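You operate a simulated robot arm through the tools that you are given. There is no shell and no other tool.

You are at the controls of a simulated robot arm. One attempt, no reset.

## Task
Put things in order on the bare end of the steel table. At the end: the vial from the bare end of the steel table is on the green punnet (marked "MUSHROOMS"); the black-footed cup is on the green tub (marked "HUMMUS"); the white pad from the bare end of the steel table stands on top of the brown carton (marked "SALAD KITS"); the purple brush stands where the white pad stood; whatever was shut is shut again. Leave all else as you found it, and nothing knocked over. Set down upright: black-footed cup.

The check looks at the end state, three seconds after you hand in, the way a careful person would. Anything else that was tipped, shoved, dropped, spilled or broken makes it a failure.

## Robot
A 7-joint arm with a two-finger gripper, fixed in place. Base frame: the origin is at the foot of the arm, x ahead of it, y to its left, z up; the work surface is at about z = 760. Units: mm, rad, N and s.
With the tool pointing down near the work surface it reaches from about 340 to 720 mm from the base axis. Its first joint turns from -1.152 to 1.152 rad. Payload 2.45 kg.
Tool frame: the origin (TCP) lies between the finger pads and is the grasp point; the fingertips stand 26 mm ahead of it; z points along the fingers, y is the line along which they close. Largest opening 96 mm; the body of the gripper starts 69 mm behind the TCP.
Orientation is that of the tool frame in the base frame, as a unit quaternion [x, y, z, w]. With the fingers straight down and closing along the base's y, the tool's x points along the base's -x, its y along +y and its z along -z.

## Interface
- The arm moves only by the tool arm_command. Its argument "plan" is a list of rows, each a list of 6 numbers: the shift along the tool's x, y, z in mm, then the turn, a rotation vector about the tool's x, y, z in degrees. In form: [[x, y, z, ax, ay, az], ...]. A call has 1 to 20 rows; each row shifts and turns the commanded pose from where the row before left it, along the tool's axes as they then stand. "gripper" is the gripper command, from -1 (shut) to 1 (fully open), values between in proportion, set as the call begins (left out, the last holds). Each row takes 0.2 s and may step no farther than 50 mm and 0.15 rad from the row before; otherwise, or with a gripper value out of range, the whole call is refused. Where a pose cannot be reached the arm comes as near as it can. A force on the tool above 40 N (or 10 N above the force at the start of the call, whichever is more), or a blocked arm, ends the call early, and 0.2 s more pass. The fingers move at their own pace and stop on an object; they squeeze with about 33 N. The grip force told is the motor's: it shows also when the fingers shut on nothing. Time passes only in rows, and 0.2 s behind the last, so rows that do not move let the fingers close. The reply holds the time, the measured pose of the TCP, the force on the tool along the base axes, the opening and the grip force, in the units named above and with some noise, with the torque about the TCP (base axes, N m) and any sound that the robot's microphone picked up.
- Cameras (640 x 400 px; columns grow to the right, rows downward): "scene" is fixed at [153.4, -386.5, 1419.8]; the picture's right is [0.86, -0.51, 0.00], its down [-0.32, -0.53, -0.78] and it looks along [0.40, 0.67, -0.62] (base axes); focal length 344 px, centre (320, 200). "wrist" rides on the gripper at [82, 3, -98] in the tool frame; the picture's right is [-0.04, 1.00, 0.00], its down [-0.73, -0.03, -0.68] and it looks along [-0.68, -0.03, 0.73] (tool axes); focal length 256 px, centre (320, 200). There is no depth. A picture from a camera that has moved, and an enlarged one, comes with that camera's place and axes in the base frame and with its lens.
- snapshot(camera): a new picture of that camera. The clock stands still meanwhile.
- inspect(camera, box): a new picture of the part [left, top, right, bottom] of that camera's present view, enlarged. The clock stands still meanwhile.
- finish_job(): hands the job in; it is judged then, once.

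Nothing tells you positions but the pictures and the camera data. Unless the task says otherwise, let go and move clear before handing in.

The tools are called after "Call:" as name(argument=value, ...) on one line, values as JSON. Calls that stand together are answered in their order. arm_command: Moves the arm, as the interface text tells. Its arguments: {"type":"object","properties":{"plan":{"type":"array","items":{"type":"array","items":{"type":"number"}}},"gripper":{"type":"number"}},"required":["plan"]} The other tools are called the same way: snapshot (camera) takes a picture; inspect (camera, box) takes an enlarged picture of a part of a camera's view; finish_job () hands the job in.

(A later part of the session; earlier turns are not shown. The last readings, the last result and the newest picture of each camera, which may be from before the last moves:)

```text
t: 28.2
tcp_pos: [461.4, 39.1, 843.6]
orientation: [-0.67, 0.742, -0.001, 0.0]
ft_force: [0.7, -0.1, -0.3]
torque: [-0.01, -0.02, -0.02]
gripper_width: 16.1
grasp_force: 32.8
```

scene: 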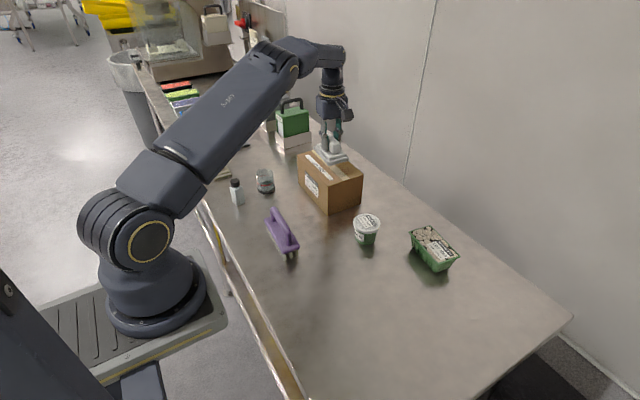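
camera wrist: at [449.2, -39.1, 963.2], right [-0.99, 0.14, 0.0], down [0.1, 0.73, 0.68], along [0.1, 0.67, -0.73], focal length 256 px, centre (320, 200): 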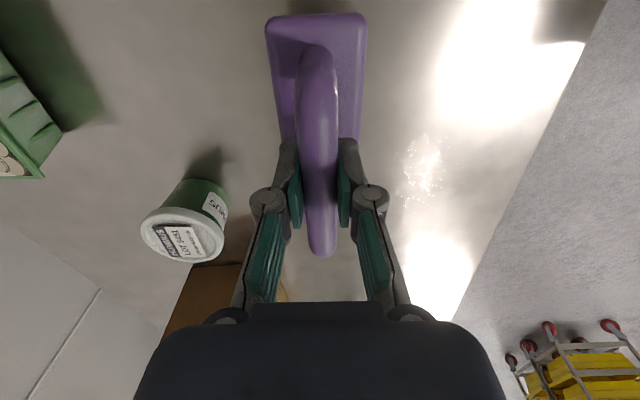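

There's no clear contact yet, so I'll lower a little more.

Call:
arm_command(plan=[[0, 0, 0.7, 0, 0, 0], [0, 0, 0, 0, 0, 0]])

Call:
arm_command(plan=[[0, 0, 0.6, 0, 0, 0], [0, 0, 0, 0, 0, 0]])

Call:
inspect(camera="scene", box=[290, 210, 390, 310])

```text
t: 28.8
tcp_pos: [460.7, 41.2, 844.0]
orientation: [-0.67, 0.742, 0.0, 0.0]
ft_force: [0.1, -0.3, -0.3]
torque: [0.0, 0.0, -0.02]
gripper_width: 15.8
grasp_force: 33.3
```

```text
t: 29.4
tcp_pos: [461.4, 39.3, 842.8]
orientation: [-0.67, 0.742, 0.0, 0.0]
ft_force: [-1.0, 0.5, -0.1]
torque: [0.01, 0.0, -0.03]
gripper_width: 16.2
grasp_force: 33.4
```

```text
4.00 times, centred on (340, 260) of scene
camera zoom: at [153.4, -386.5, 1419.8], right [0.86, -0.51, 0.0], down [-0.32, -0.53, -0.78], along [0.4, 0.67, -0.62], focal length 1378 px, centre (240, -40)
```

zoom: 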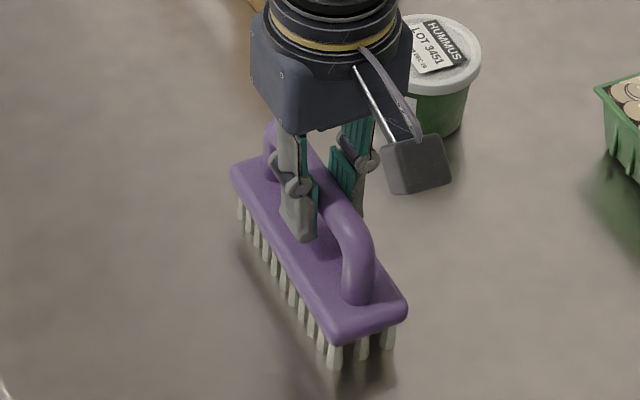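

Call:
arm_command(plan=[[0, 0, 0.7, 0, 0, 0], [0, 0, 0, 0, 0, 0]])

Call:
arm_command(plan=[[0, 0, 0.7, 0, 0, 0], [0, 0, 0, 0, 0, 0]])

```text
t: 30.0
tcp_pos: [461.5, 38.9, 843.7]
orientation: [-0.67, 0.743, -0.001, 0.0]
ft_force: [-6.4, 2.3, 23.7]
torque: [-0.03, 0.01, 0.01]
gripper_width: 16.0
grasp_force: 32.9
```

```text
t: 30.6
tcp_pos: [461.3, 39.8, 842.2]
orientation: [-0.669, 0.743, 0.0, 0.0]
ft_force: [-8.1, 0.5, 29.6]
torque: [-0.05, 0.08, 0.06]
gripper_width: 15.8
grasp_force: 32.9
```

Firm contact at 30 N. I'll ease back, release and rise.

Call:
arm_command(plan=[[0, 0, -1.2, 0, 0, 0], [0, 0, 0, 0, 0, 0]])

Call:
arm_command(plan=[[0, 0, 0, 0, 0, 0], [0, 0, 0, 0, 0, 0], [0, 0, 0, 0, 0, 0], [0, 0, 0, 0, 0, 0]], gripper=0.2)

Call:
arm_command(plan=[[0, 0, -6, 0, 0, 0], [0, 0, -15, 0, 0, 0], [0, 0, -30, 0, 0, 0], [0, 0, -40, 0, 0, 0], [0, 0, -40, 0, 0, 0]])

Call:
snapshot(camera="wrist")

Call:
snapshot(camera="scene")

```text
t: 31.2
tcp_pos: [461.0, 40.4, 842.3]
orientation: [-0.67, 0.743, 0.0, 0.001]
ft_force: [0.3, 0.2, -1.5]
torque: [-0.07, -0.03, 0.0]
gripper_width: 16.2
grasp_force: 33.5
```

```text
t: 32.2
tcp_pos: [461.8, 40.6, 842.3]
orientation: [-0.67, 0.742, 0.0, 0.001]
ft_force: [0.7, 0.2, -0.6]
torque: [0.06, 0.0, 0.01]
gripper_width: 57.4
grasp_force: 0.0
```

```text
t: 33.4
tcp_pos: [461.1, 39.1, 977.7]
orientation: [-0.67, 0.743, 0.001, 0.0]
ft_force: [0.0, -0.5, 0.2]
torque: [0.0, -0.02, 0.03]
gripper_width: 57.7
grasp_force: 0.0
```

```text
taken
camera wrist: at [450.4, -40.9, 1074.7], right [-0.99, 0.14, 0.0], down [0.11, 0.73, 0.68], along [0.1, 0.67, -0.73], focal length 256 px, centre (320, 200)
```

wrist: 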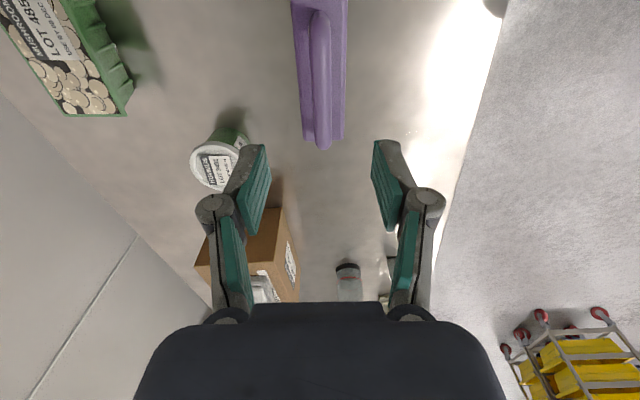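

```text
taken
```

scene: 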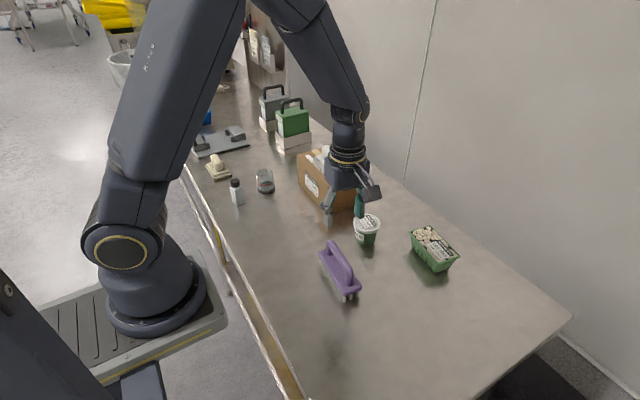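

The brush stands on its bristles where the pad was. Next I'll move above the vial and turn the gripper back to look at it.

Call:
arm_command(plan=[[-20, 7.3, -3, 0, 0, 0], [-36.9, 13.5, -3, 0, 0, 0], [-36.9, 13.5, -3, 0, 0, 0], [-36.9, 13.5, -3, 0, 0, 0], [-36.9, 13.5, -3, 0, 0, 0], [-36.9, 13.5, -3, 0, 0, 0], [-36.9, 13.5, -3, 0, 0, 0], [-36.9, 13.5, -3, 0, 0, 0], [-36.9, 13.5, -3, 0, 0, 0], [-36.9, 13.5, -3, 0, 0, 0], [-16.9, 6.2, 0, 0, 0, 0]], gripper=1)

Call:
arm_command(plan=[[0, 0, 0, 0, 0, 8.4], [0, 0, 0, 0, 0, 8.4], [0, 0, 0, 0, 0, 8.4], [0, 0, 0, 0, 0, 8.4], [0, 0, 0, 0, 0, 8.4], [0, 0, 0, 0, 0, 8.4], [0, 0, 0, 0, 0, 8.4], [0, 0, 0, 0, 0, 8.4], [0, 0, 0, 0, 0, 8.4], [0, 0, 0, 0, 0, 8.4]])

Call:
snapshot(camera="wrist")

Call:
snapshot(camera="scene")

```text
t: 35.8
tcp_pos: [365.4, 421.6, 1004.5]
orientation: [-0.67, 0.742, 0.0, -0.001]
ft_force: [-0.6, -0.7, 0.0]
torque: [0.02, 0.01, 0.0]
gripper_width: 96.0
grasp_force: 0.1
```

```text
t: 38.0
tcp_pos: [364.2, 420.4, 1003.8]
orientation: [0.001, 1.0, 0.001, 0.0]
ft_force: [-0.1, 0.4, 0.0]
torque: [-0.03, 0.02, -0.01]
gripper_width: 95.8
grasp_force: 0.0
```

```text
taken
camera wrist: at [282.9, 425.9, 1102.8], right [0.04, 1.0, 0.0], down [0.73, -0.03, 0.68], along [0.68, -0.03, -0.73], focal length 256 px, centre (320, 200)
```

wrist: 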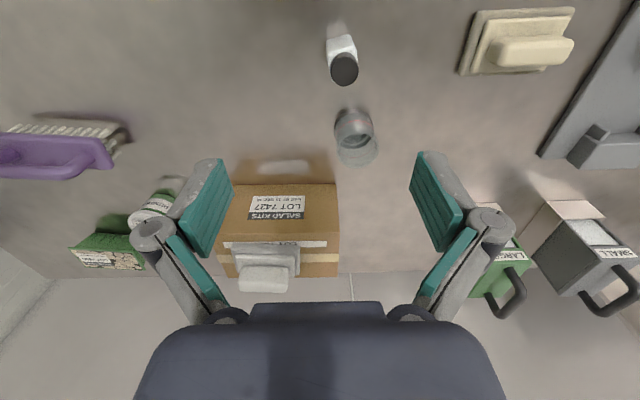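

```text
taken
```

scene: 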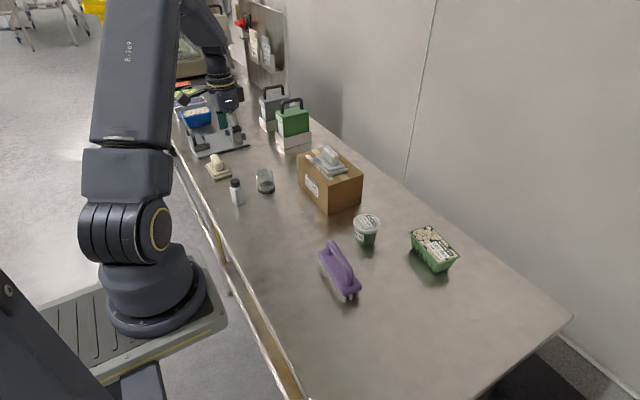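

The vial and cup are both in view now. I'll enlarge each to measure it.

Call:
inspect(camera="wrist", box=[290, 0, 420, 180])

Call:
inspect(camera="scene", box=[210, 150, 300, 220])

```text
2.22 times, centred on (355, 90) of wrist
camera zoom: at [282.9, 425.9, 1102.8], right [0.04, 1.0, 0.0], down [0.73, -0.03, 0.68], along [0.68, -0.03, -0.73], focal length 569 px, centre (242, 444)
```

zoom: 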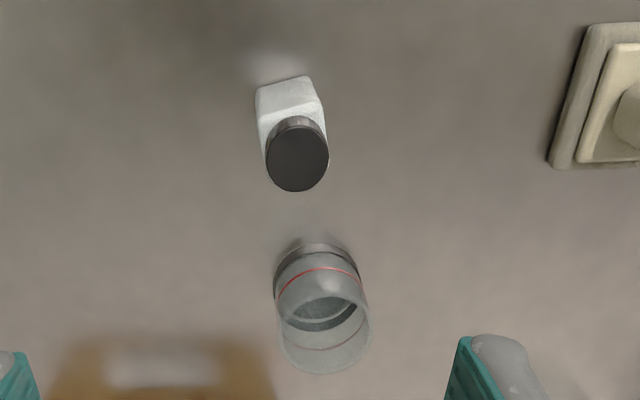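

```text
5.71 times, centred on (255, 185) of scene
camera zoom: at [153.4, -386.5, 1419.8], right [0.86, -0.51, 0.0], down [-0.32, -0.53, -0.78], along [0.4, 0.67, -0.62], focal length 1968 px, centre (691, 286)
```

zoom: 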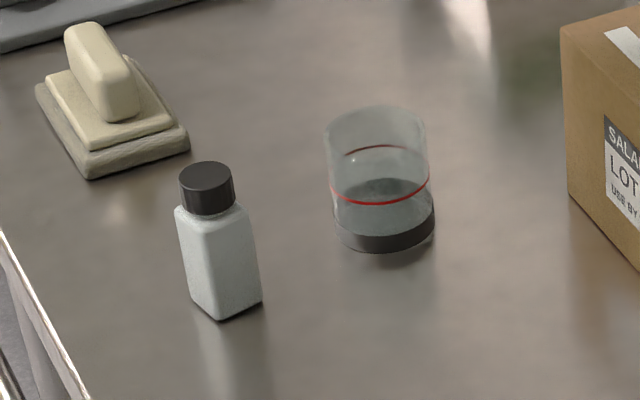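

The vial is about 28 mm square and 80 mm tall, near (362, 448) with a yaw of about 12.5°. The cup is empty. I'll align over the vial and lower to a check height.

Call:
arm_command(plan=[[2, 27.6, 0, 0, 0, 0], [0, 0, 0, 0, 0, -6.25], [0, 0, 0, 0, 0, -6.25], [0, 0, 30, 0, 0, 0], [0, 0, 40, 0, 0, 0], [0, 0, 30, 0, 0, 0], [0, 0, 10, 0, 0, 0]])

Call:
snapshot(camera="wrist")

Call:
inspect(camera="wrist", box=[260, 40, 400, 220])

Call:
inspect(camera="scene", box=[200, 110, 300, 220])

```text
t: 39.6
tcp_pos: [363.1, 448.5, 894.5]
orientation: [-0.11, 0.994, 0.0, 0.0]
ft_force: [0.7, -0.2, -0.4]
torque: [0.02, -0.02, -0.01]
gripper_width: 96.1
grasp_force: 0.0
```

```text
taken
camera wrist: at [282.6, 435.4, 992.7], right [-0.18, 0.98, 0.0], down [0.72, 0.13, 0.68], along [0.67, 0.12, -0.73], focal length 256 px, centre (320, 200)
```

wrist: 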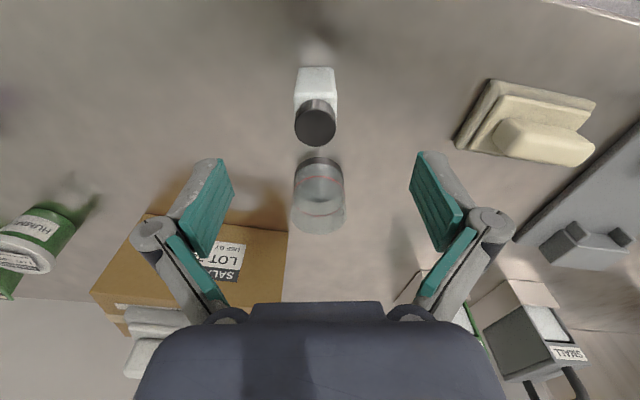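

```text
2.22 times, centred on (330, 130) of wrist
camera zoom: at [282.6, 435.4, 992.7], right [-0.18, 0.98, 0.0], down [0.72, 0.13, 0.68], along [0.67, 0.12, -0.73], focal length 569 px, centre (298, 356)
```

zoom: 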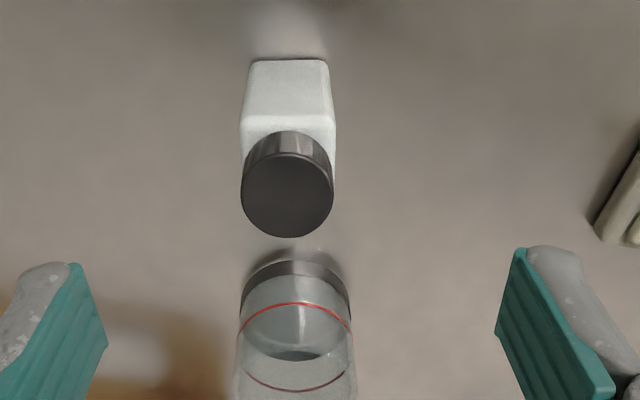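

```text
3.64 times, centred on (250, 165) of scene
camera zoom: at [153.4, -386.5, 1419.8], right [0.86, -0.51, 0.0], down [-0.32, -0.53, -0.78], along [0.4, 0.67, -0.62], focal length 1253 px, centre (574, 327)
```

zoom: 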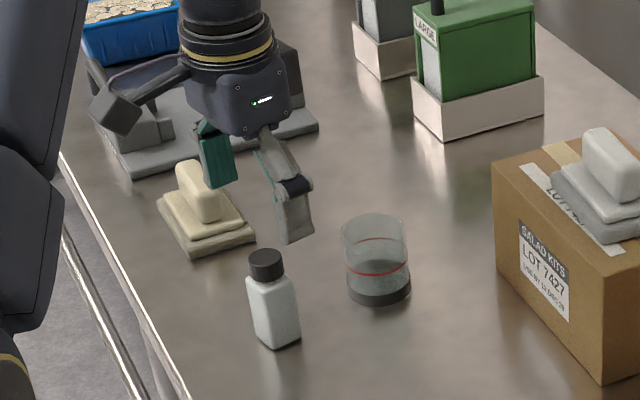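

The heading is well aligned and the vial is off by about 4.5 mm and -3.2 mm in the tool frame. I'll correct that, then lower to grasp height.

Call:
arm_command(plan=[[4.5, -3.2, 0, 0, 0, 0], [0, 0, 20, 0, 0, 0], [0, 0, 25, 0, 0, 0], [0, 0, 25, 0, 0, 0], [0, 0, 15, 0, 0, 0], [0, 0, 8, 0, 0, 0]])

Call:
snapshot(camera="wrist")

Call:
inspect(camera="scene", box=[200, 110, 300, 220])

```text
t: 41.0
tcp_pos: [358.5, 446.1, 801.4]
orientation: [-0.11, 0.994, 0.0, 0.0]
ft_force: [-0.1, 0.2, -0.1]
torque: [0.02, 0.01, 0.01]
gripper_width: 95.6
grasp_force: 0.1
```

```text
taken
camera wrist: at [278.7, 432.3, 899.6], right [-0.18, 0.98, 0.0], down [0.72, 0.13, 0.68], along [0.67, 0.12, -0.73], focal length 256 px, centre (320, 200)
```

wrist: 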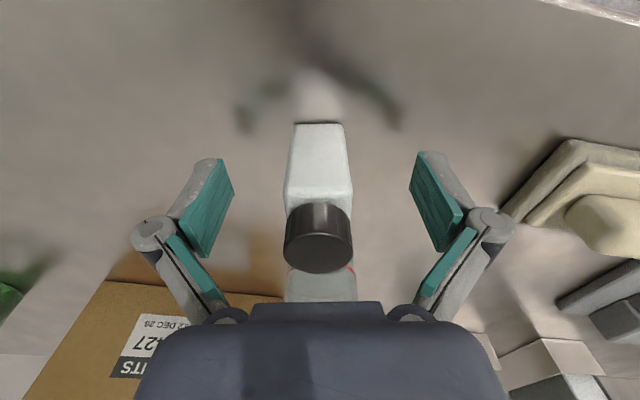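

```text
3.64 times, centred on (250, 165) of scene
camera zoom: at [153.4, -386.5, 1419.8], right [0.86, -0.51, 0.0], down [-0.32, -0.53, -0.78], along [0.4, 0.67, -0.62], focal length 1253 px, centre (574, 327)
```

zoom: 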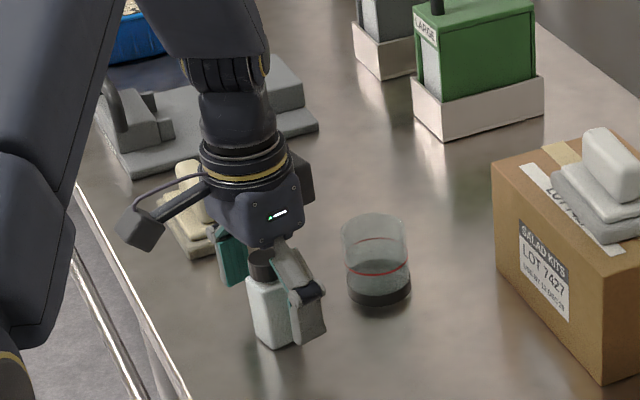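

The vial is centred between the fingers. I'll close on it.

Call:
arm_command(plan=[[0, 0, 0, 0, 0, 0], [0, 0, 0, 0, 0, 0], [0, 0, 0, 0, 0, 0], [0, 0, 0, 0, 0, 0], [0, 0, 0, 0, 0, 0], [0, 0, 0, 0, 0, 0]], gripper=-1)

Call:
arm_command(plan=[[0, 0, -4, 0, 0, 0], [0, 0, -10, 0, 0, 0], [0, 0, -20, 0, 0, 0], [0, 0, -30, 0, 0, 0], [0, 0, -30, 0, 0, 0], [0, 0, -30, 0, 0, 0], [0, 0, -30, 0, 0, 0], [0, 0, -30, 0, 0, 0]])

Call:
snapshot(camera="wrist")

Call:
snapshot(camera="scene")

```text
t: 42.4
tcp_pos: [359.7, 446.6, 801.3]
orientation: [-0.109, 0.994, 0.0, 0.0]
ft_force: [-0.3, -0.6, 0.4]
torque: [-0.01, -0.01, -0.03]
gripper_width: 29.1
grasp_force: 33.2
```

```text
t: 44.2
tcp_pos: [358.0, 444.6, 985.5]
orientation: [-0.11, 0.994, 0.0, 0.0]
ft_force: [0.3, -0.3, -0.4]
torque: [0.0, -0.01, 0.01]
gripper_width: 29.0
grasp_force: 33.7
```

```text
taken
camera wrist: at [277.8, 431.2, 1083.6], right [-0.18, 0.98, 0.0], down [0.72, 0.13, 0.68], along [0.67, 0.12, -0.73], focal length 256 px, centre (320, 200)
```

wrist: 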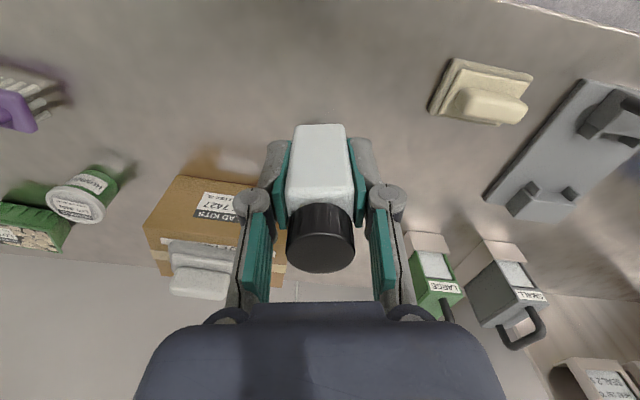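

```text
taken
```

scene: 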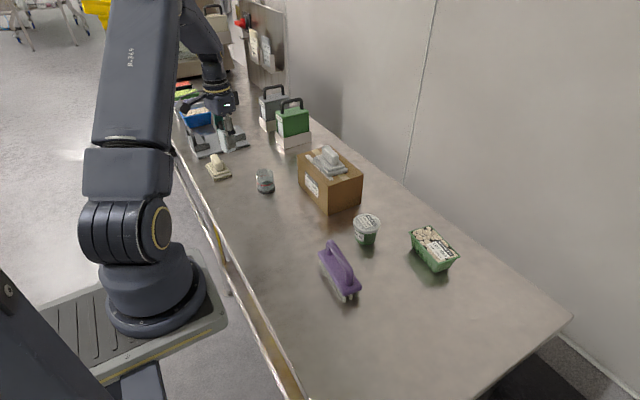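

The vial is held upright. I'll carry it to a hover near the punnet for close measurement.

Call:
arm_command(plan=[[-6, -18, 0, 0, 0, 0], [-13.2, -36.4, 0, 0, 0, 0], [-13.2, -36.4, 0, 0, 0, 0], [-13.2, -36.4, 0, 0, 0, 0], [-13.2, -36.4, 0, 0, 0, 0], [-13.2, -36.4, 0, 0, 0, 0], [-13.2, -36.4, 0, 0, 0, 0], [-13.2, -36.4, 0, 0, 0, 0], [-13.2, -36.4, 0, 0, 0, 0], [-13.2, -36.4, 0, 0, 0, 0], [-13.2, -36.4, 0, 0, 0, 0], [-13.2, -36.4, 0, 0, 0, 0], [-13.2, -36.4, 0, 0, 0, 0], [-13.2, -36.4, 0, 0, 0, 0], [-7.4, -18.4, 0, 0, 0, 0]])

Call:
snapshot(camera="wrist")

Call:
snapshot(camera="scene")

```text
t: 47.4
tcp_pos: [650.3, -12.6, 985.6]
orientation: [-0.11, 0.994, 0.0, 0.0]
ft_force: [0.4, -0.8, -1.1]
torque: [0.01, -0.03, -0.01]
gripper_width: 29.0
grasp_force: 32.9
```

```text
taken
camera wrist: at [569.8, -26.1, 1083.7], right [-0.18, 0.98, 0.0], down [0.72, 0.13, 0.68], along [0.67, 0.12, -0.73], focal length 256 px, centre (320, 200)
```

wrist: 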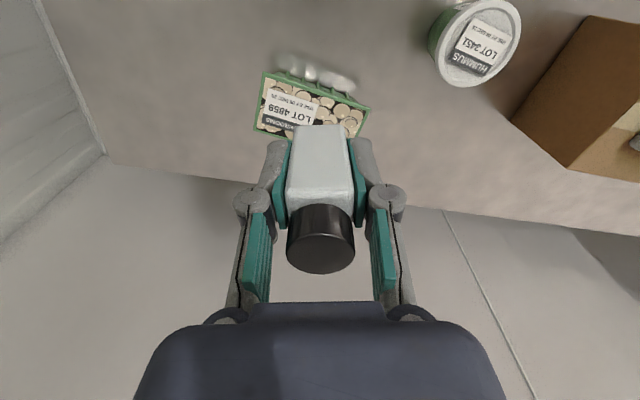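

```text
taken
```

scene: 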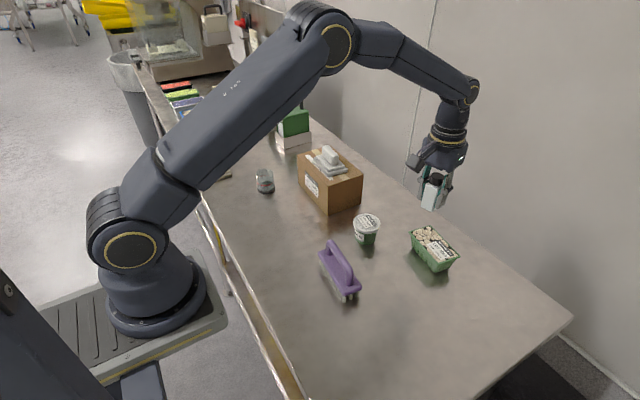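

Call:
inspect(camera="wrist", box=[230, 50, 390, 150])

Call:
inspect(camera="scene", box=[400, 210, 470, 280])

```text
4.00 times, centred on (310, 100) of wrist
camera zoom: at [569.8, -26.1, 1083.7], right [-0.18, 0.98, 0.0], down [0.72, 0.13, 0.68], along [0.67, 0.12, -0.73], focal length 1024 px, centre (360, 600)
```

zoom: 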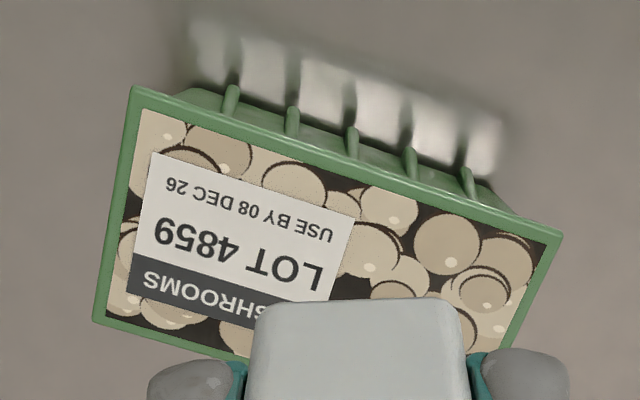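

```text
5.71 times, centred on (435, 245) of scene
camera zoom: at [153.4, -386.5, 1419.8], right [0.86, -0.51, 0.0], down [-0.32, -0.53, -0.78], along [0.4, 0.67, -0.62], focal length 1968 px, centre (-337, -57)
```

zoom: 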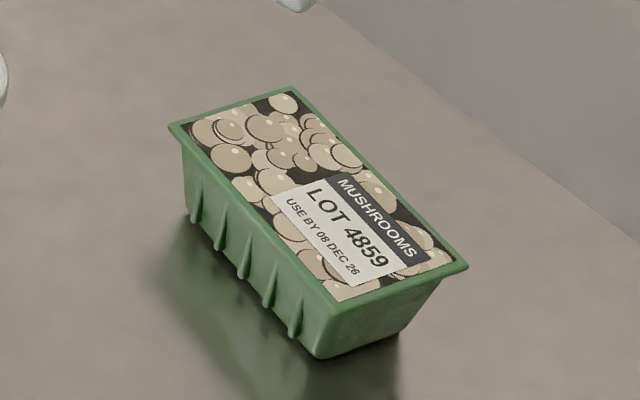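

The punnet's top is a 119×67 mm rectangle centred near (703, -15) at z≈807. I'll move the vial over it and lower to just above.

Call:
arm_command(plan=[[-23, -6.1, 0, 0, 0, 0], [-23.1, -6.2, 0, 0, 0, 0], [0, 0, 25, 0, 0, 0], [0, 0, 30, 0, 0, 0], [0, 0, 30, 0, 0, 0], [0, 0, 20, 0, 0, 0], [0, 0, 10, 0, 0, 0]])

Call:
snapshot(camera="wrist")

Call:
inspect(camera="scene", box=[390, 170, 490, 280])

```text
t: 49.0
tcp_pos: [699.0, -15.0, 870.1]
orientation: [-0.11, 0.994, 0.0, -0.001]
ft_force: [-0.8, -0.5, -0.7]
torque: [0.0, 0.02, 0.01]
gripper_width: 29.1
grasp_force: 32.6
```

```text
taken
camera wrist: at [617.9, -27.7, 968.5], right [-0.18, 0.98, 0.0], down [0.72, 0.13, 0.68], along [0.67, 0.12, -0.73], focal length 256 px, centre (320, 200)
```

wrist: 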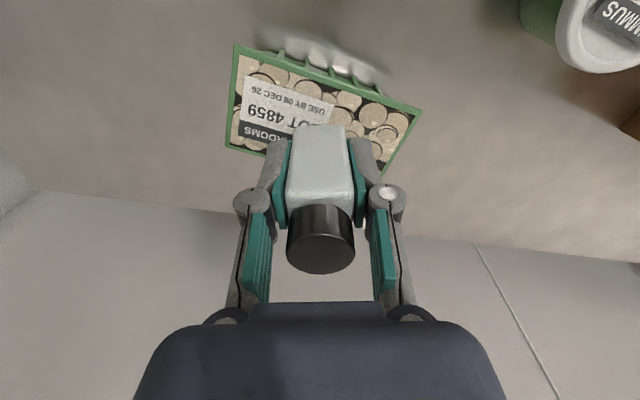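

```text
3.64 times, centred on (440, 225) of scene
camera zoom: at [153.4, -386.5, 1419.8], right [0.86, -0.51, 0.0], down [-0.32, -0.53, -0.78], along [0.4, 0.67, -0.62], focal length 1253 px, centre (-116, 109)
```

zoom: 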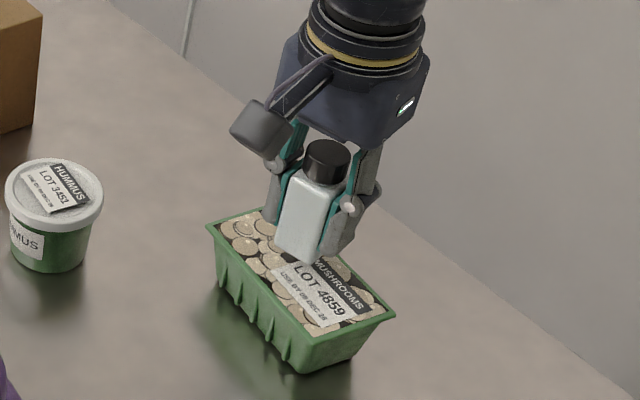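

The vial is above the punnet, with about 20 mm to go. I'll lower it gently.

Call:
arm_command(plan=[[0, 0, 8, 0, 0, 0], [0, 0, 5, 0, 0, 0], [0, 0, 3, 0, 0, 0]])

Call:
arm_command(plan=[[0, 0, 1.5, 0, 0, 0], [0, 0, 1, 0, 0, 0]])

Call:
inspect(camera="scene", box=[400, 190, 470, 280])

```text
t: 49.8
tcp_pos: [698.8, -14.8, 853.6]
orientation: [-0.11, 0.994, 0.0, 0.0]
ft_force: [0.1, 0.5, -0.4]
torque: [0.02, -0.01, 0.01]
gripper_width: 28.8
grasp_force: 33.0
```

```text
t: 50.4
tcp_pos: [699.0, -14.0, 851.9]
orientation: [-0.11, 0.994, 0.0, 0.0]
ft_force: [-0.2, -1.1, -1.5]
torque: [0.02, -0.01, 0.03]
gripper_width: 28.7
grasp_force: 32.7
```

```text
4.44 times, centred on (435, 235) of scene
camera zoom: at [153.4, -386.5, 1419.8], right [0.86, -0.51, 0.0], down [-0.32, -0.53, -0.78], along [0.4, 0.67, -0.62], focal length 1531 px, centre (-191, 44)
```

zoom: 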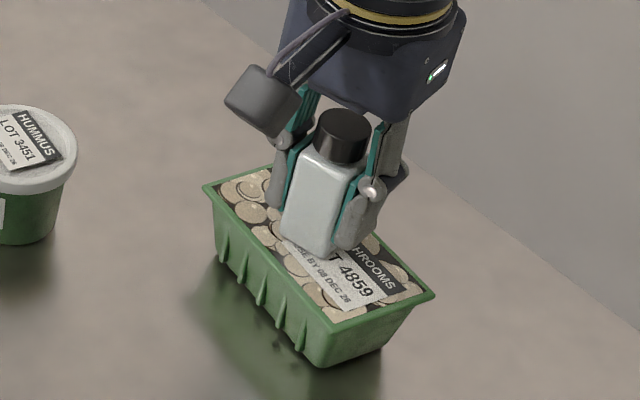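

Call:
arm_command(plan=[[0, 0, 1, 0, 0, 0], [0, 0, 0, 0, 0, 0]])

Call:
arm_command(plan=[[0, 0, 1, 0, 0, 0], [0, 0, 0, 0, 0, 0]])

Call:
arm_command(plan=[[0, 0, 0.8, 0, 0, 0], [0, 0, 0, 0, 0, 0]])

```text
t: 51.0
tcp_pos: [698.6, -13.8, 851.4]
orientation: [-0.11, 0.994, 0.0, 0.001]
ft_force: [-1.8, -0.2, 8.2]
torque: [0.03, 0.11, -0.01]
gripper_width: 28.9
grasp_force: 32.5
```

```text
t: 51.6
tcp_pos: [698.4, -14.4, 851.8]
orientation: [-0.109, 0.994, -0.001, 0.002]
ft_force: [-3.1, -1.1, 19.0]
torque: [-0.02, 0.22, -0.03]
gripper_width: 29.3
grasp_force: 33.5
```

```text
t: 52.2
tcp_pos: [698.6, -14.9, 851.1]
orientation: [-0.109, 0.994, 0.0, 0.001]
ft_force: [-3.5, -1.9, 29.7]
torque: [-0.06, 0.2, 0.04]
gripper_width: 29.2
grasp_force: 33.0
```

Contact is clear, now 30 N after the last steps. I'll back off 2.2 mm, release and rise.

Call:
arm_command(plan=[[0, 0, -1.2, 0, 0, 0], [0, 0, -1.0, 0, 0, 0], [0, 0, 0, 0, 0, 0]])

Call:
arm_command(plan=[[0, 0, 0, 0, 0, 0], [0, 0, 0, 0, 0, 0], [0, 0, 0, 0, 0, 0], [0, 0, 0, 0, 0, 0]], gripper=0.2)

Call:
inspect(camera="scene", box=[400, 190, 470, 280])

Call:
snapshot(camera="wrist")

```text
t: 53.0
tcp_pos: [698.6, -13.8, 851.1]
orientation: [-0.11, 0.994, 0.0, -0.001]
ft_force: [5.4, 0.4, 15.9]
torque: [-0.02, -0.24, 0.02]
gripper_width: 28.9
grasp_force: 32.6
```

```text
t: 54.0
tcp_pos: [697.9, -13.7, 851.8]
orientation: [-0.11, 0.994, 0.0, 0.0]
ft_force: [0.1, 0.0, -0.3]
torque: [0.0, 0.03, 0.02]
gripper_width: 57.4
grasp_force: 0.0
```

```text
4.44 times, centred on (435, 235) of scene
camera zoom: at [153.4, -386.5, 1419.8], right [0.86, -0.51, 0.0], down [-0.32, -0.53, -0.78], along [0.4, 0.67, -0.62], focal length 1531 px, centre (-191, 44)
```

zoom: 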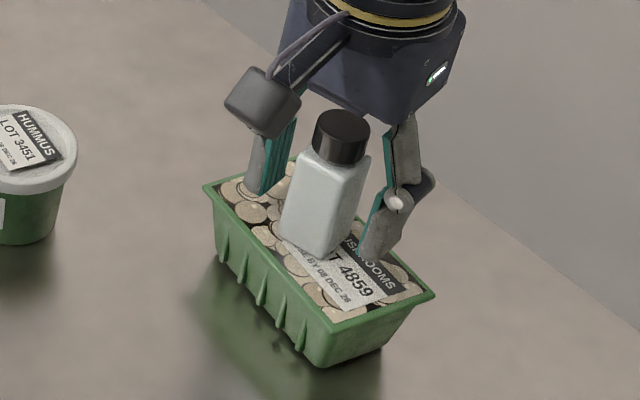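

```text
taken
camera wrist: at [617.8, -27.8, 949.0], right [-0.18, 0.98, 0.0], down [0.72, 0.13, 0.68], along [0.67, 0.12, -0.73], focal length 256 px, centre (320, 200)
```

wrist: 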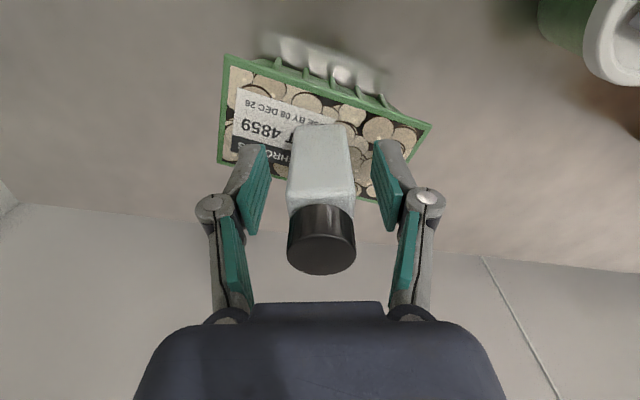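

The vial stands on the punnet. I'll rise straight up and check.

Call:
arm_command(plan=[[0, 0, -6, 0, 0, 0], [0, 0, -15, 0, 0, 0], [0, 0, -30, 0, 0, 0], [0, 0, -40, 0, 0, 0], [0, 0, -40, 0, 0, 0], [0, 0, -20, 0, 0, 0]])

Call:
snapshot(camera="wrist")

Call:
inspect(camera="scene", box=[340, 190, 480, 290])

```text
t: 55.4
tcp_pos: [697.3, -15.5, 1001.8]
orientation: [-0.11, 0.994, 0.0, 0.0]
ft_force: [0.3, -0.6, 0.4]
torque: [0.0, -0.01, 0.03]
gripper_width: 57.6
grasp_force: 0.1
```

```text
taken
camera wrist: at [616.7, -29.7, 1100.2], right [-0.18, 0.98, 0.0], down [0.72, 0.13, 0.68], along [0.67, 0.12, -0.73], focal length 256 px, centre (320, 200)
```

wrist: 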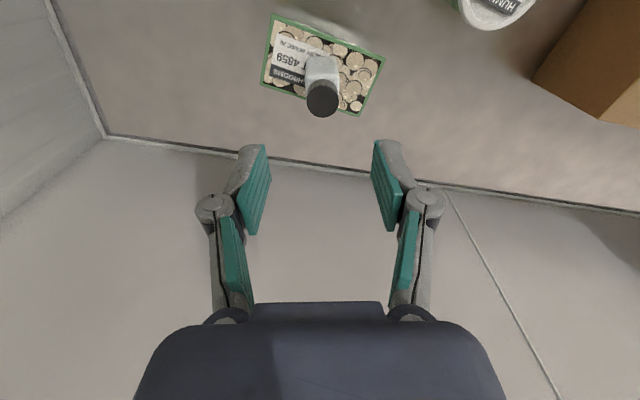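

```text
4.00 times, centred on (410, 240) of scene
camera zoom: at [153.4, -386.5, 1419.8], right [0.86, -0.51, 0.0], down [-0.32, -0.53, -0.78], along [0.4, 0.67, -0.62], focal length 1378 px, centre (-40, 40)
```

zoom: 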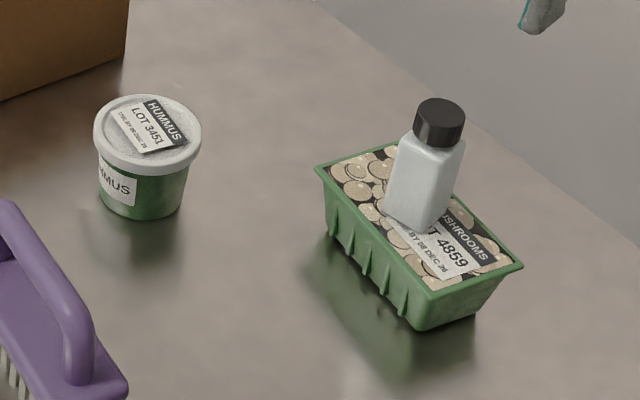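

The vial stands upright on the punnet. On the way to the cup I'll hover over the tub to measure its lid.

Call:
arm_command(plan=[[12.7, 30.9, 0, 0, 0, 0], [12.7, 30.9, 0, 0, 0, 0], [12.7, 30.9, 0, 0, 0, 0], [12.7, 30.9, 0, 0, 0, 0], [12.9, 31.1, 0, 0, 0, 0], [0, 0, 0, 0, 0, 6.3], [0, 0, 0, 0, 0, 6.3]], gripper=1)

Call:
snapshot(camera="wrist")

Call:
inspect(camera="wrist", box=[270, 30, 370, 120])

Call:
inspect(camera="scene", box=[335, 200, 395, 260])

```text
t: 57.0
tcp_pos: [601.4, 122.6, 1002.2]
orientation: [0.001, 1.0, 0.0, 0.001]
ft_force: [-0.2, 0.3, -0.4]
torque: [0.01, -0.02, -0.01]
gripper_width: 96.1
grasp_force: 0.0
```

```text
taken
camera wrist: at [520.8, 127.7, 1100.4], right [0.04, 1.0, 0.0], down [0.73, -0.03, 0.68], along [0.68, -0.03, -0.73], focal length 256 px, centre (320, 200)
```

wrist: 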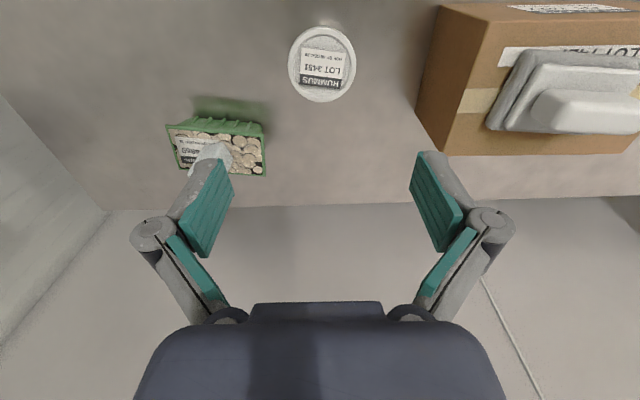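

```text
4.44 times, centred on (320, 75) of wrist
camera zoom: at [520.8, 127.7, 1100.4], right [0.04, 1.0, 0.0], down [0.73, -0.03, 0.68], along [0.68, -0.03, -0.73], focal length 1138 px, centre (320, 756)
```

zoom: 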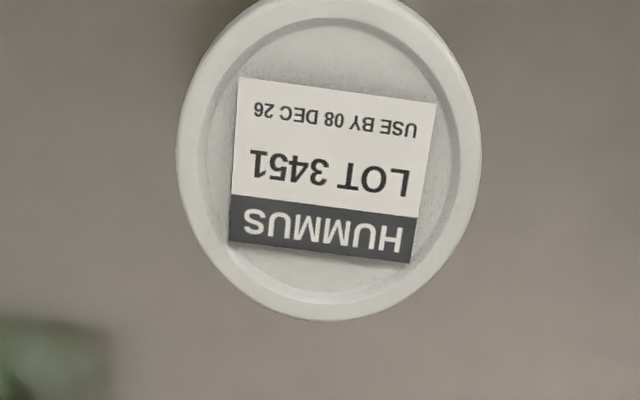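

```text
6.67 times, centred on (365, 230) of scene
camera zoom: at [153.4, -386.5, 1419.8], right [0.86, -0.51, 0.0], down [-0.32, -0.53, -0.78], along [0.4, 0.67, -0.62], focal length 2296 px, centre (20, 0)
```

zoom: 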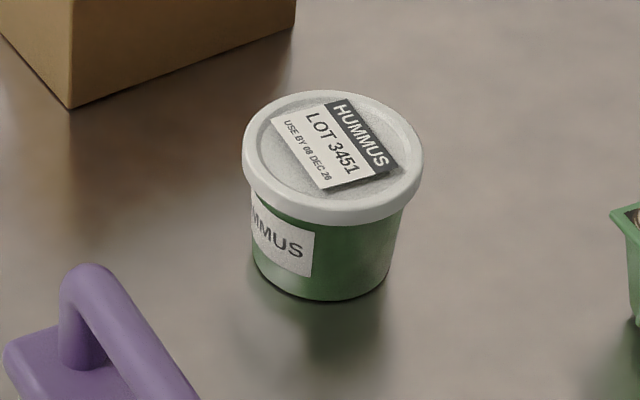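

The lid is about 68 mm across with a recessed centre of about 56 mm, close to the cup's ~54 mm foot, so centring matters. I'll turn the gripper -90° here and measure again to cancel camera error.

Call:
arm_command(plan=[[0, 0, 0, 0, 0, -8.2], [0, 0, 0, 0, 0, -8.2], [0, 0, 0, 0, 0, -8.2], [0, 0, 0, 0, 0, -8.2], [0, 0, 0, 0, 0, -8.2], [0, 0, 0, 0, 0, -8.2], [0, 0, 0, 0, 0, -8.2], [0, 0, 0, 0, 0, -8.2], [0, 0, 0, 0, 0, -8.2], [0, 0, 0, 0, 0, -8.2], [0, 0, 0, 0, 0, -8.0], [0, 0, 0, 0, 0, 0]])

Call:
snapshot(camera="wrist")

Call:
inspect(camera="wrist", box=[270, 30, 370, 120])

```text
t: 59.6
tcp_pos: [603.1, 122.2, 1001.8]
orientation: [0.708, -0.706, 0.0, 0.0]
ft_force: [-0.3, -0.1, 0.8]
torque: [-0.03, -0.01, 0.03]
gripper_width: 96.1
grasp_force: 0.1
```

```text
taken
camera wrist: at [599.4, 42.3, 1100.7], right [-1.0, 0.04, 0.0], down [0.03, 0.73, 0.68], along [0.03, 0.68, -0.73], focal length 256 px, centre (320, 200)
```

wrist: 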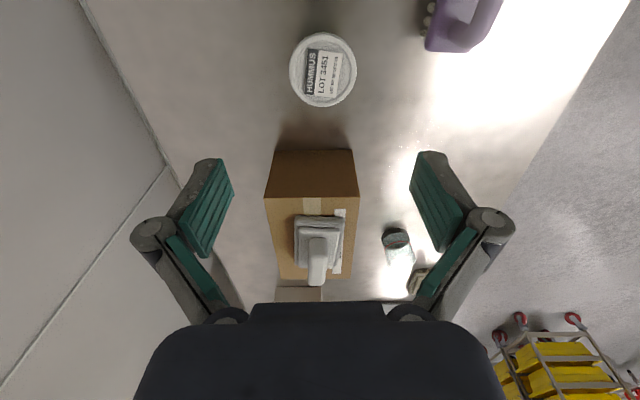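

```text
4.44 times, centred on (320, 75) of wrist
camera zoom: at [599.4, 42.3, 1100.7], right [-1.0, 0.04, 0.0], down [0.03, 0.73, 0.68], along [0.03, 0.68, -0.73], focal length 1138 px, centre (320, 756)
```

zoom: 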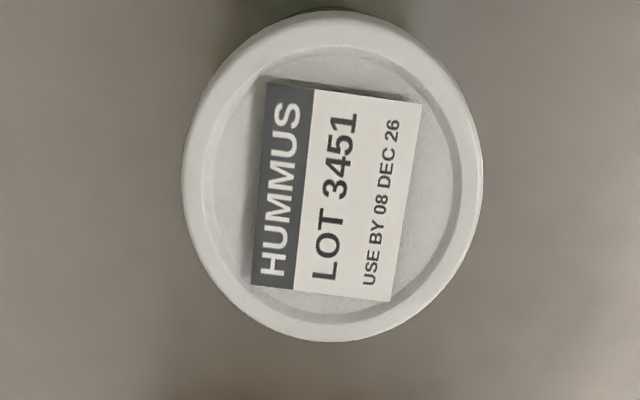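

Combining both views, the lid centre is about (-2.7, +2.0) mm from the current TCP. I'll turn back to 0° and go to the cup by a known relative move of (-142, +342).

Call:
arm_command(plan=[[0, 0, 0, 0, 0, 8.2], [0, 0, 0, 0, 0, 8.2], [0, 0, 0, 0, 0, 8.2], [0, 0, 0, 0, 0, 8.2], [0, 0, 0, 0, 0, 8.2], [0, 0, 0, 0, 0, 8.2], [0, 0, 0, 0, 0, 8.2], [0, 0, 0, 0, 0, 8.2], [0, 0, 0, 0, 0, 8.2], [0, 0, 0, 0, 0, 8.2], [0, 0, 0, 0, 0, 8.0], [0, 0, 0, 0, 0, 0]])

Call:
arm_command(plan=[[14.2, 34.2, 0, 0, 0, 0], [14.2, 34.2, 0, 0, 0, 0], [14.2, 34.2, 0, 0, 0, 0], [14.2, 34.2, 0, 0, 0, 0], [14.2, 34.2, 0, 0, 0, 0], [14.2, 34.2, 0, 0, 0, 0], [14.2, 34.2, 0, 0, 0, 0], [14.2, 34.2, 0, 0, 0, 0], [14.2, 34.2, 0, 0, 0, 0], [14.2, 34.2, 0, 0, 0, 0], [0, 0, 0, 0, 0, 0]])

Call:
inspect(camera="wrist", box=[260, 20, 380, 140])

Call:
snapshot(camera="scene")

```text
t: 62.2
tcp_pos: [602.4, 122.6, 1003.9]
orientation: [0.0, 1.0, 0.001, 0.0]
ft_force: [-0.1, 0.2, 0.2]
torque: [-0.02, 0.02, -0.01]
gripper_width: 95.9
grasp_force: 0.0
```

```text
t: 64.6
tcp_pos: [462.6, 463.9, 1004.9]
orientation: [0.001, 1.0, -0.001, 0.0]
ft_force: [-0.4, -0.6, 0.6]
torque: [0.01, 0.01, 0.04]
gripper_width: 95.9
grasp_force: 0.0
```

```text
3.33 times, centred on (320, 80) of wrist
camera zoom: at [380.5, 469.5, 1102.8], right [0.04, 1.0, 0.0], down [0.73, -0.03, 0.68], along [0.68, -0.03, -0.73], focal length 853 px, centre (320, 600)
```

zoom: 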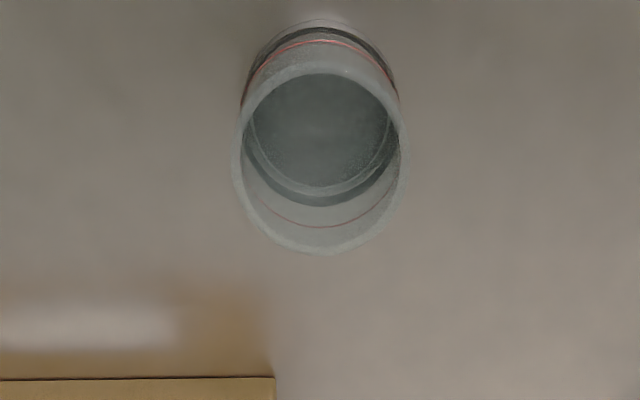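

```text
taken
```

scene: 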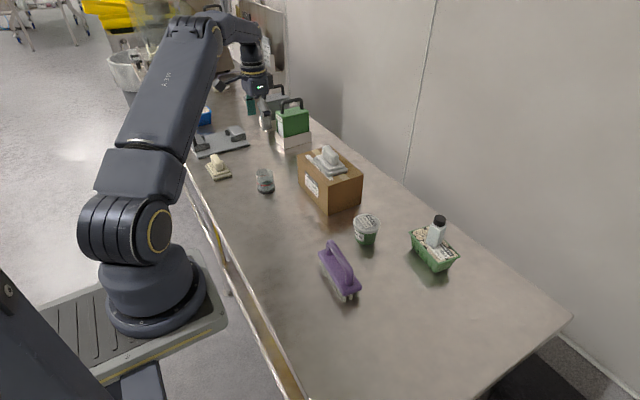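

The cup is in view. I'll take the matching -90° view of it as well.

Call:
arm_command(plan=[[0, 0, 0, 0, 0, -8.2], [0, 0, 0, 0, 0, -8.2], [0, 0, 0, 0, 0, -8.2], [0, 0, 0, 0, 0, -8.2], [0, 0, 0, 0, 0, -8.2], [0, 0, 0, 0, 0, -8.2], [0, 0, 0, 0, 0, -8.2], [0, 0, 0, 0, 0, -8.2], [0, 0, 0, 0, 0, -8.2], [0, 0, 0, 0, 0, -8.2], [0, 0, 0, 0, 0, -8.0], [0, 0, 0, 0, 0, 0]])

Call:
inspect(camera="wrist", box=[260, 20, 380, 140])

Call:
snapshot(camera="wrist")

```text
t: 67.2
tcp_pos: [461.2, 464.5, 1002.7]
orientation: [0.708, -0.707, 0.001, 0.0]
ft_force: [-1.1, -0.1, 0.4]
torque: [0.04, 0.0, 0.04]
gripper_width: 96.2
grasp_force: 0.1
```

```text
3.33 times, centred on (320, 80) of wrist
camera zoom: at [457.2, 384.5, 1100.6], right [-1.0, 0.04, 0.0], down [0.03, 0.73, 0.68], along [0.03, 0.68, -0.73], focal length 853 px, centre (320, 600)
```

zoom: 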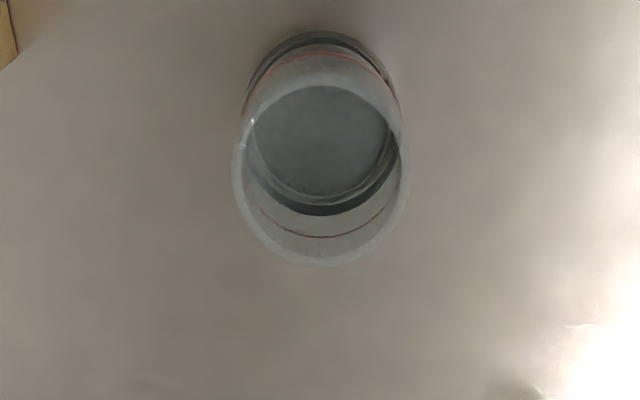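

```text
taken
camera wrist: at [457.2, 384.5, 1100.6], right [-1.0, 0.04, 0.0], down [0.03, 0.73, 0.68], along [0.03, 0.68, -0.73], focal length 256 px, centre (320, 200)
```

wrist: 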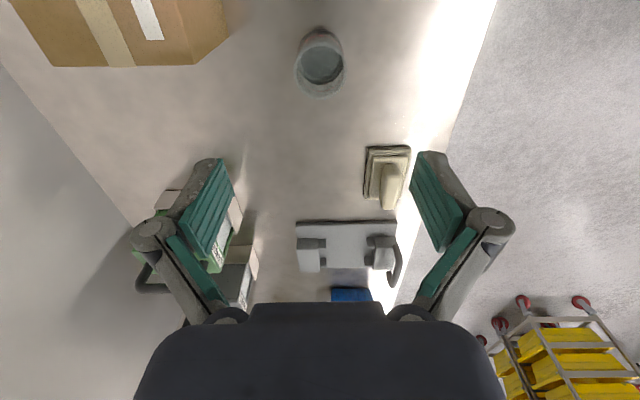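

The cup centre is about (-1.6, +1.4) mm from the TCP. I'll turn back to 0°, centre over it and lower until the fingertips are just above the rim.

Call:
arm_command(plan=[[0, 0, 0, 0, 0, 8.2], [0, 0, 0, 0, 0, 8.2], [0, 0, 0, 0, 0, 8.2], [0, 0, 0, 0, 0, 8.2], [0, 0, 0, 0, 0, 8.2], [0, 0, 0, 0, 0, 8.2], [0, 0, 0, 0, 0, 8.2], [0, 0, 0, 0, 0, 8.2], [0, 0, 0, 0, 0, 8.2], [0, 0, 0, 0, 0, 8.2], [0, 0, 0, 0, 0, 8.0], [1.6, 1.4, 0, 0, 0, 0], [0, 0, 30, 0, 0, 0], [0, 0, 40, 0, 0, 0], [0, 0, 40, 0, 0, 0], [0, 0, 20, 0, 0, 0]])

Call:
snapshot(camera="wrist")

Call:
inspect(camera="scene", box=[210, 90, 320, 210])

```text
t: 70.6
tcp_pos: [459.4, 464.9, 873.0]
orientation: [0.0, 1.0, 0.0, -0.001]
ft_force: [-0.7, 0.5, -0.1]
torque: [0.02, 0.01, 0.01]
gripper_width: 96.2
grasp_force: 0.1
```

```text
taken
camera wrist: at [377.0, 469.2, 970.8], right [0.04, 1.0, 0.0], down [0.73, -0.03, 0.68], along [0.68, -0.03, -0.73], focal length 256 px, centre (320, 200)
```

wrist: 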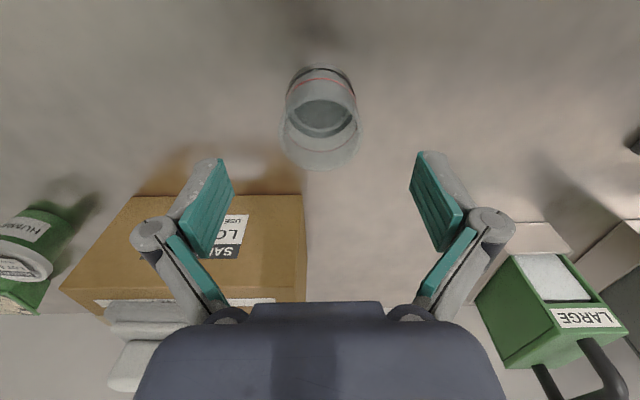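

```text
3.33 times, centred on (265, 150) of scene
camera zoom: at [153.4, -386.5, 1419.8], right [0.86, -0.51, 0.0], down [-0.32, -0.53, -0.78], along [0.4, 0.67, -0.62], focal length 1148 px, centre (503, 367)
```

zoom: 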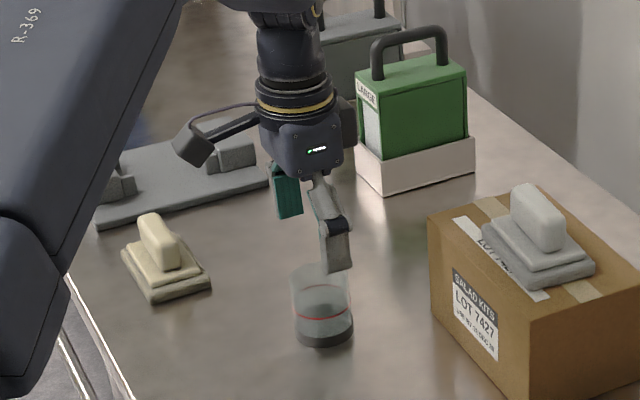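

The cup is centred between the fingers. I'll lower around it to grasp height.

Call:
arm_command(plan=[[0, 0, 20, 0, 0, 0], [0, 0, 20, 0, 0, 0], [0, 0, 15, 0, 0, 0], [0, 0, 12, 0, 0, 0], [0, 0, 0, 0, 0, 0]])

Call:
snapshot(camera="wrist")

Call:
inspect(camera="scene", box=[210, 90, 320, 210])

```text
t: 71.8
tcp_pos: [458.8, 466.1, 805.3]
orientation: [0.0, 1.0, 0.0, -0.001]
ft_force: [0.4, -0.2, -0.3]
torque: [0.0, -0.01, -0.02]
gripper_width: 95.9
grasp_force: 0.1
```

```text
taken
camera wrist: at [377.2, 470.9, 903.2], right [0.04, 1.0, 0.0], down [0.73, -0.03, 0.68], along [0.68, -0.03, -0.73], focal length 256 px, centre (320, 200)
```

wrist: 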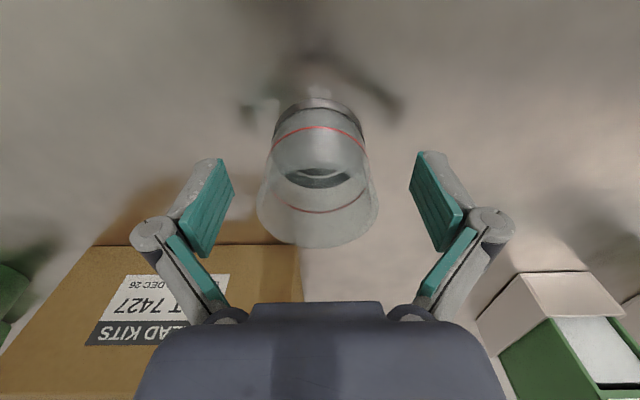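

```text
3.33 times, centred on (265, 150) of scene
camera zoom: at [153.4, -386.5, 1419.8], right [0.86, -0.51, 0.0], down [-0.32, -0.53, -0.78], along [0.4, 0.67, -0.62], focal length 1148 px, centre (503, 367)
```

zoom: 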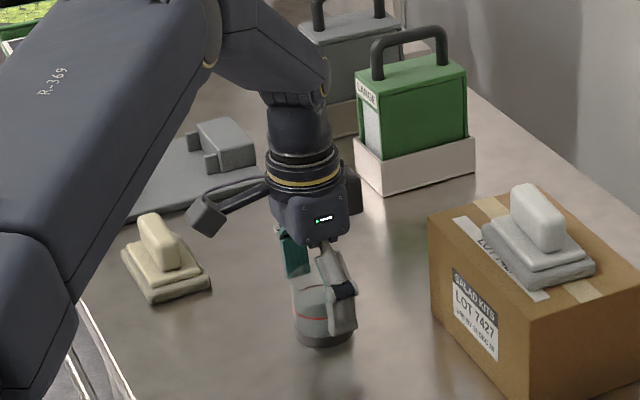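

The cup is centred, so I'll close on it.

Call:
arm_command(plan=[[0, 0, 0, 0, 0, 0], [0, 0, 0, 0, 0, 0], [0, 0, 0, 0, 0, 0], [0, 0, 0, 0, 0, 0], [0, 0, 0, 0, 0, 0]], gripper=-1)

Call:
snapshot(camera="wrist")

Call:
inspect(camera="wrist", box=[240, 70, 400, 270])

```text
t: 73.0
tcp_pos: [459.5, 466.4, 804.7]
orientation: [-0.001, 1.0, 0.0, -0.001]
ft_force: [-0.4, -0.7, 1.8]
torque: [0.03, 0.01, -0.01]
gripper_width: 52.8
grasp_force: 32.7
```

```text
taken
camera wrist: at [377.1, 470.9, 903.5], right [0.04, 1.0, 0.0], down [0.73, -0.03, 0.68], along [0.68, -0.03, -0.73], focal length 256 px, centre (320, 200)
```

wrist: 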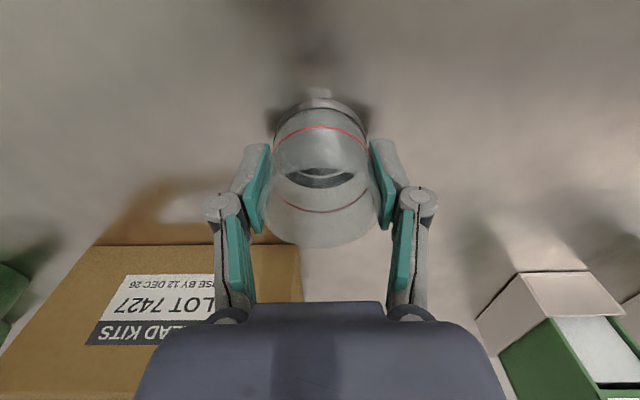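

```text
2.00 times, centred on (320, 170) of wrist
camera zoom: at [377.1, 470.9, 903.5], right [0.04, 1.0, 0.0], down [0.73, -0.03, 0.68], along [0.68, -0.03, -0.73], focal length 512 px, centre (320, 260)
```

zoom: 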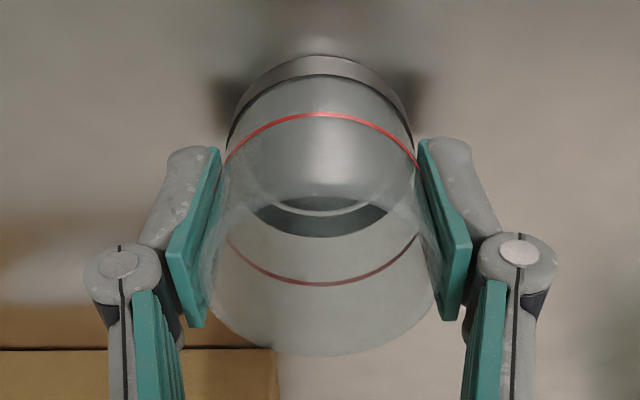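

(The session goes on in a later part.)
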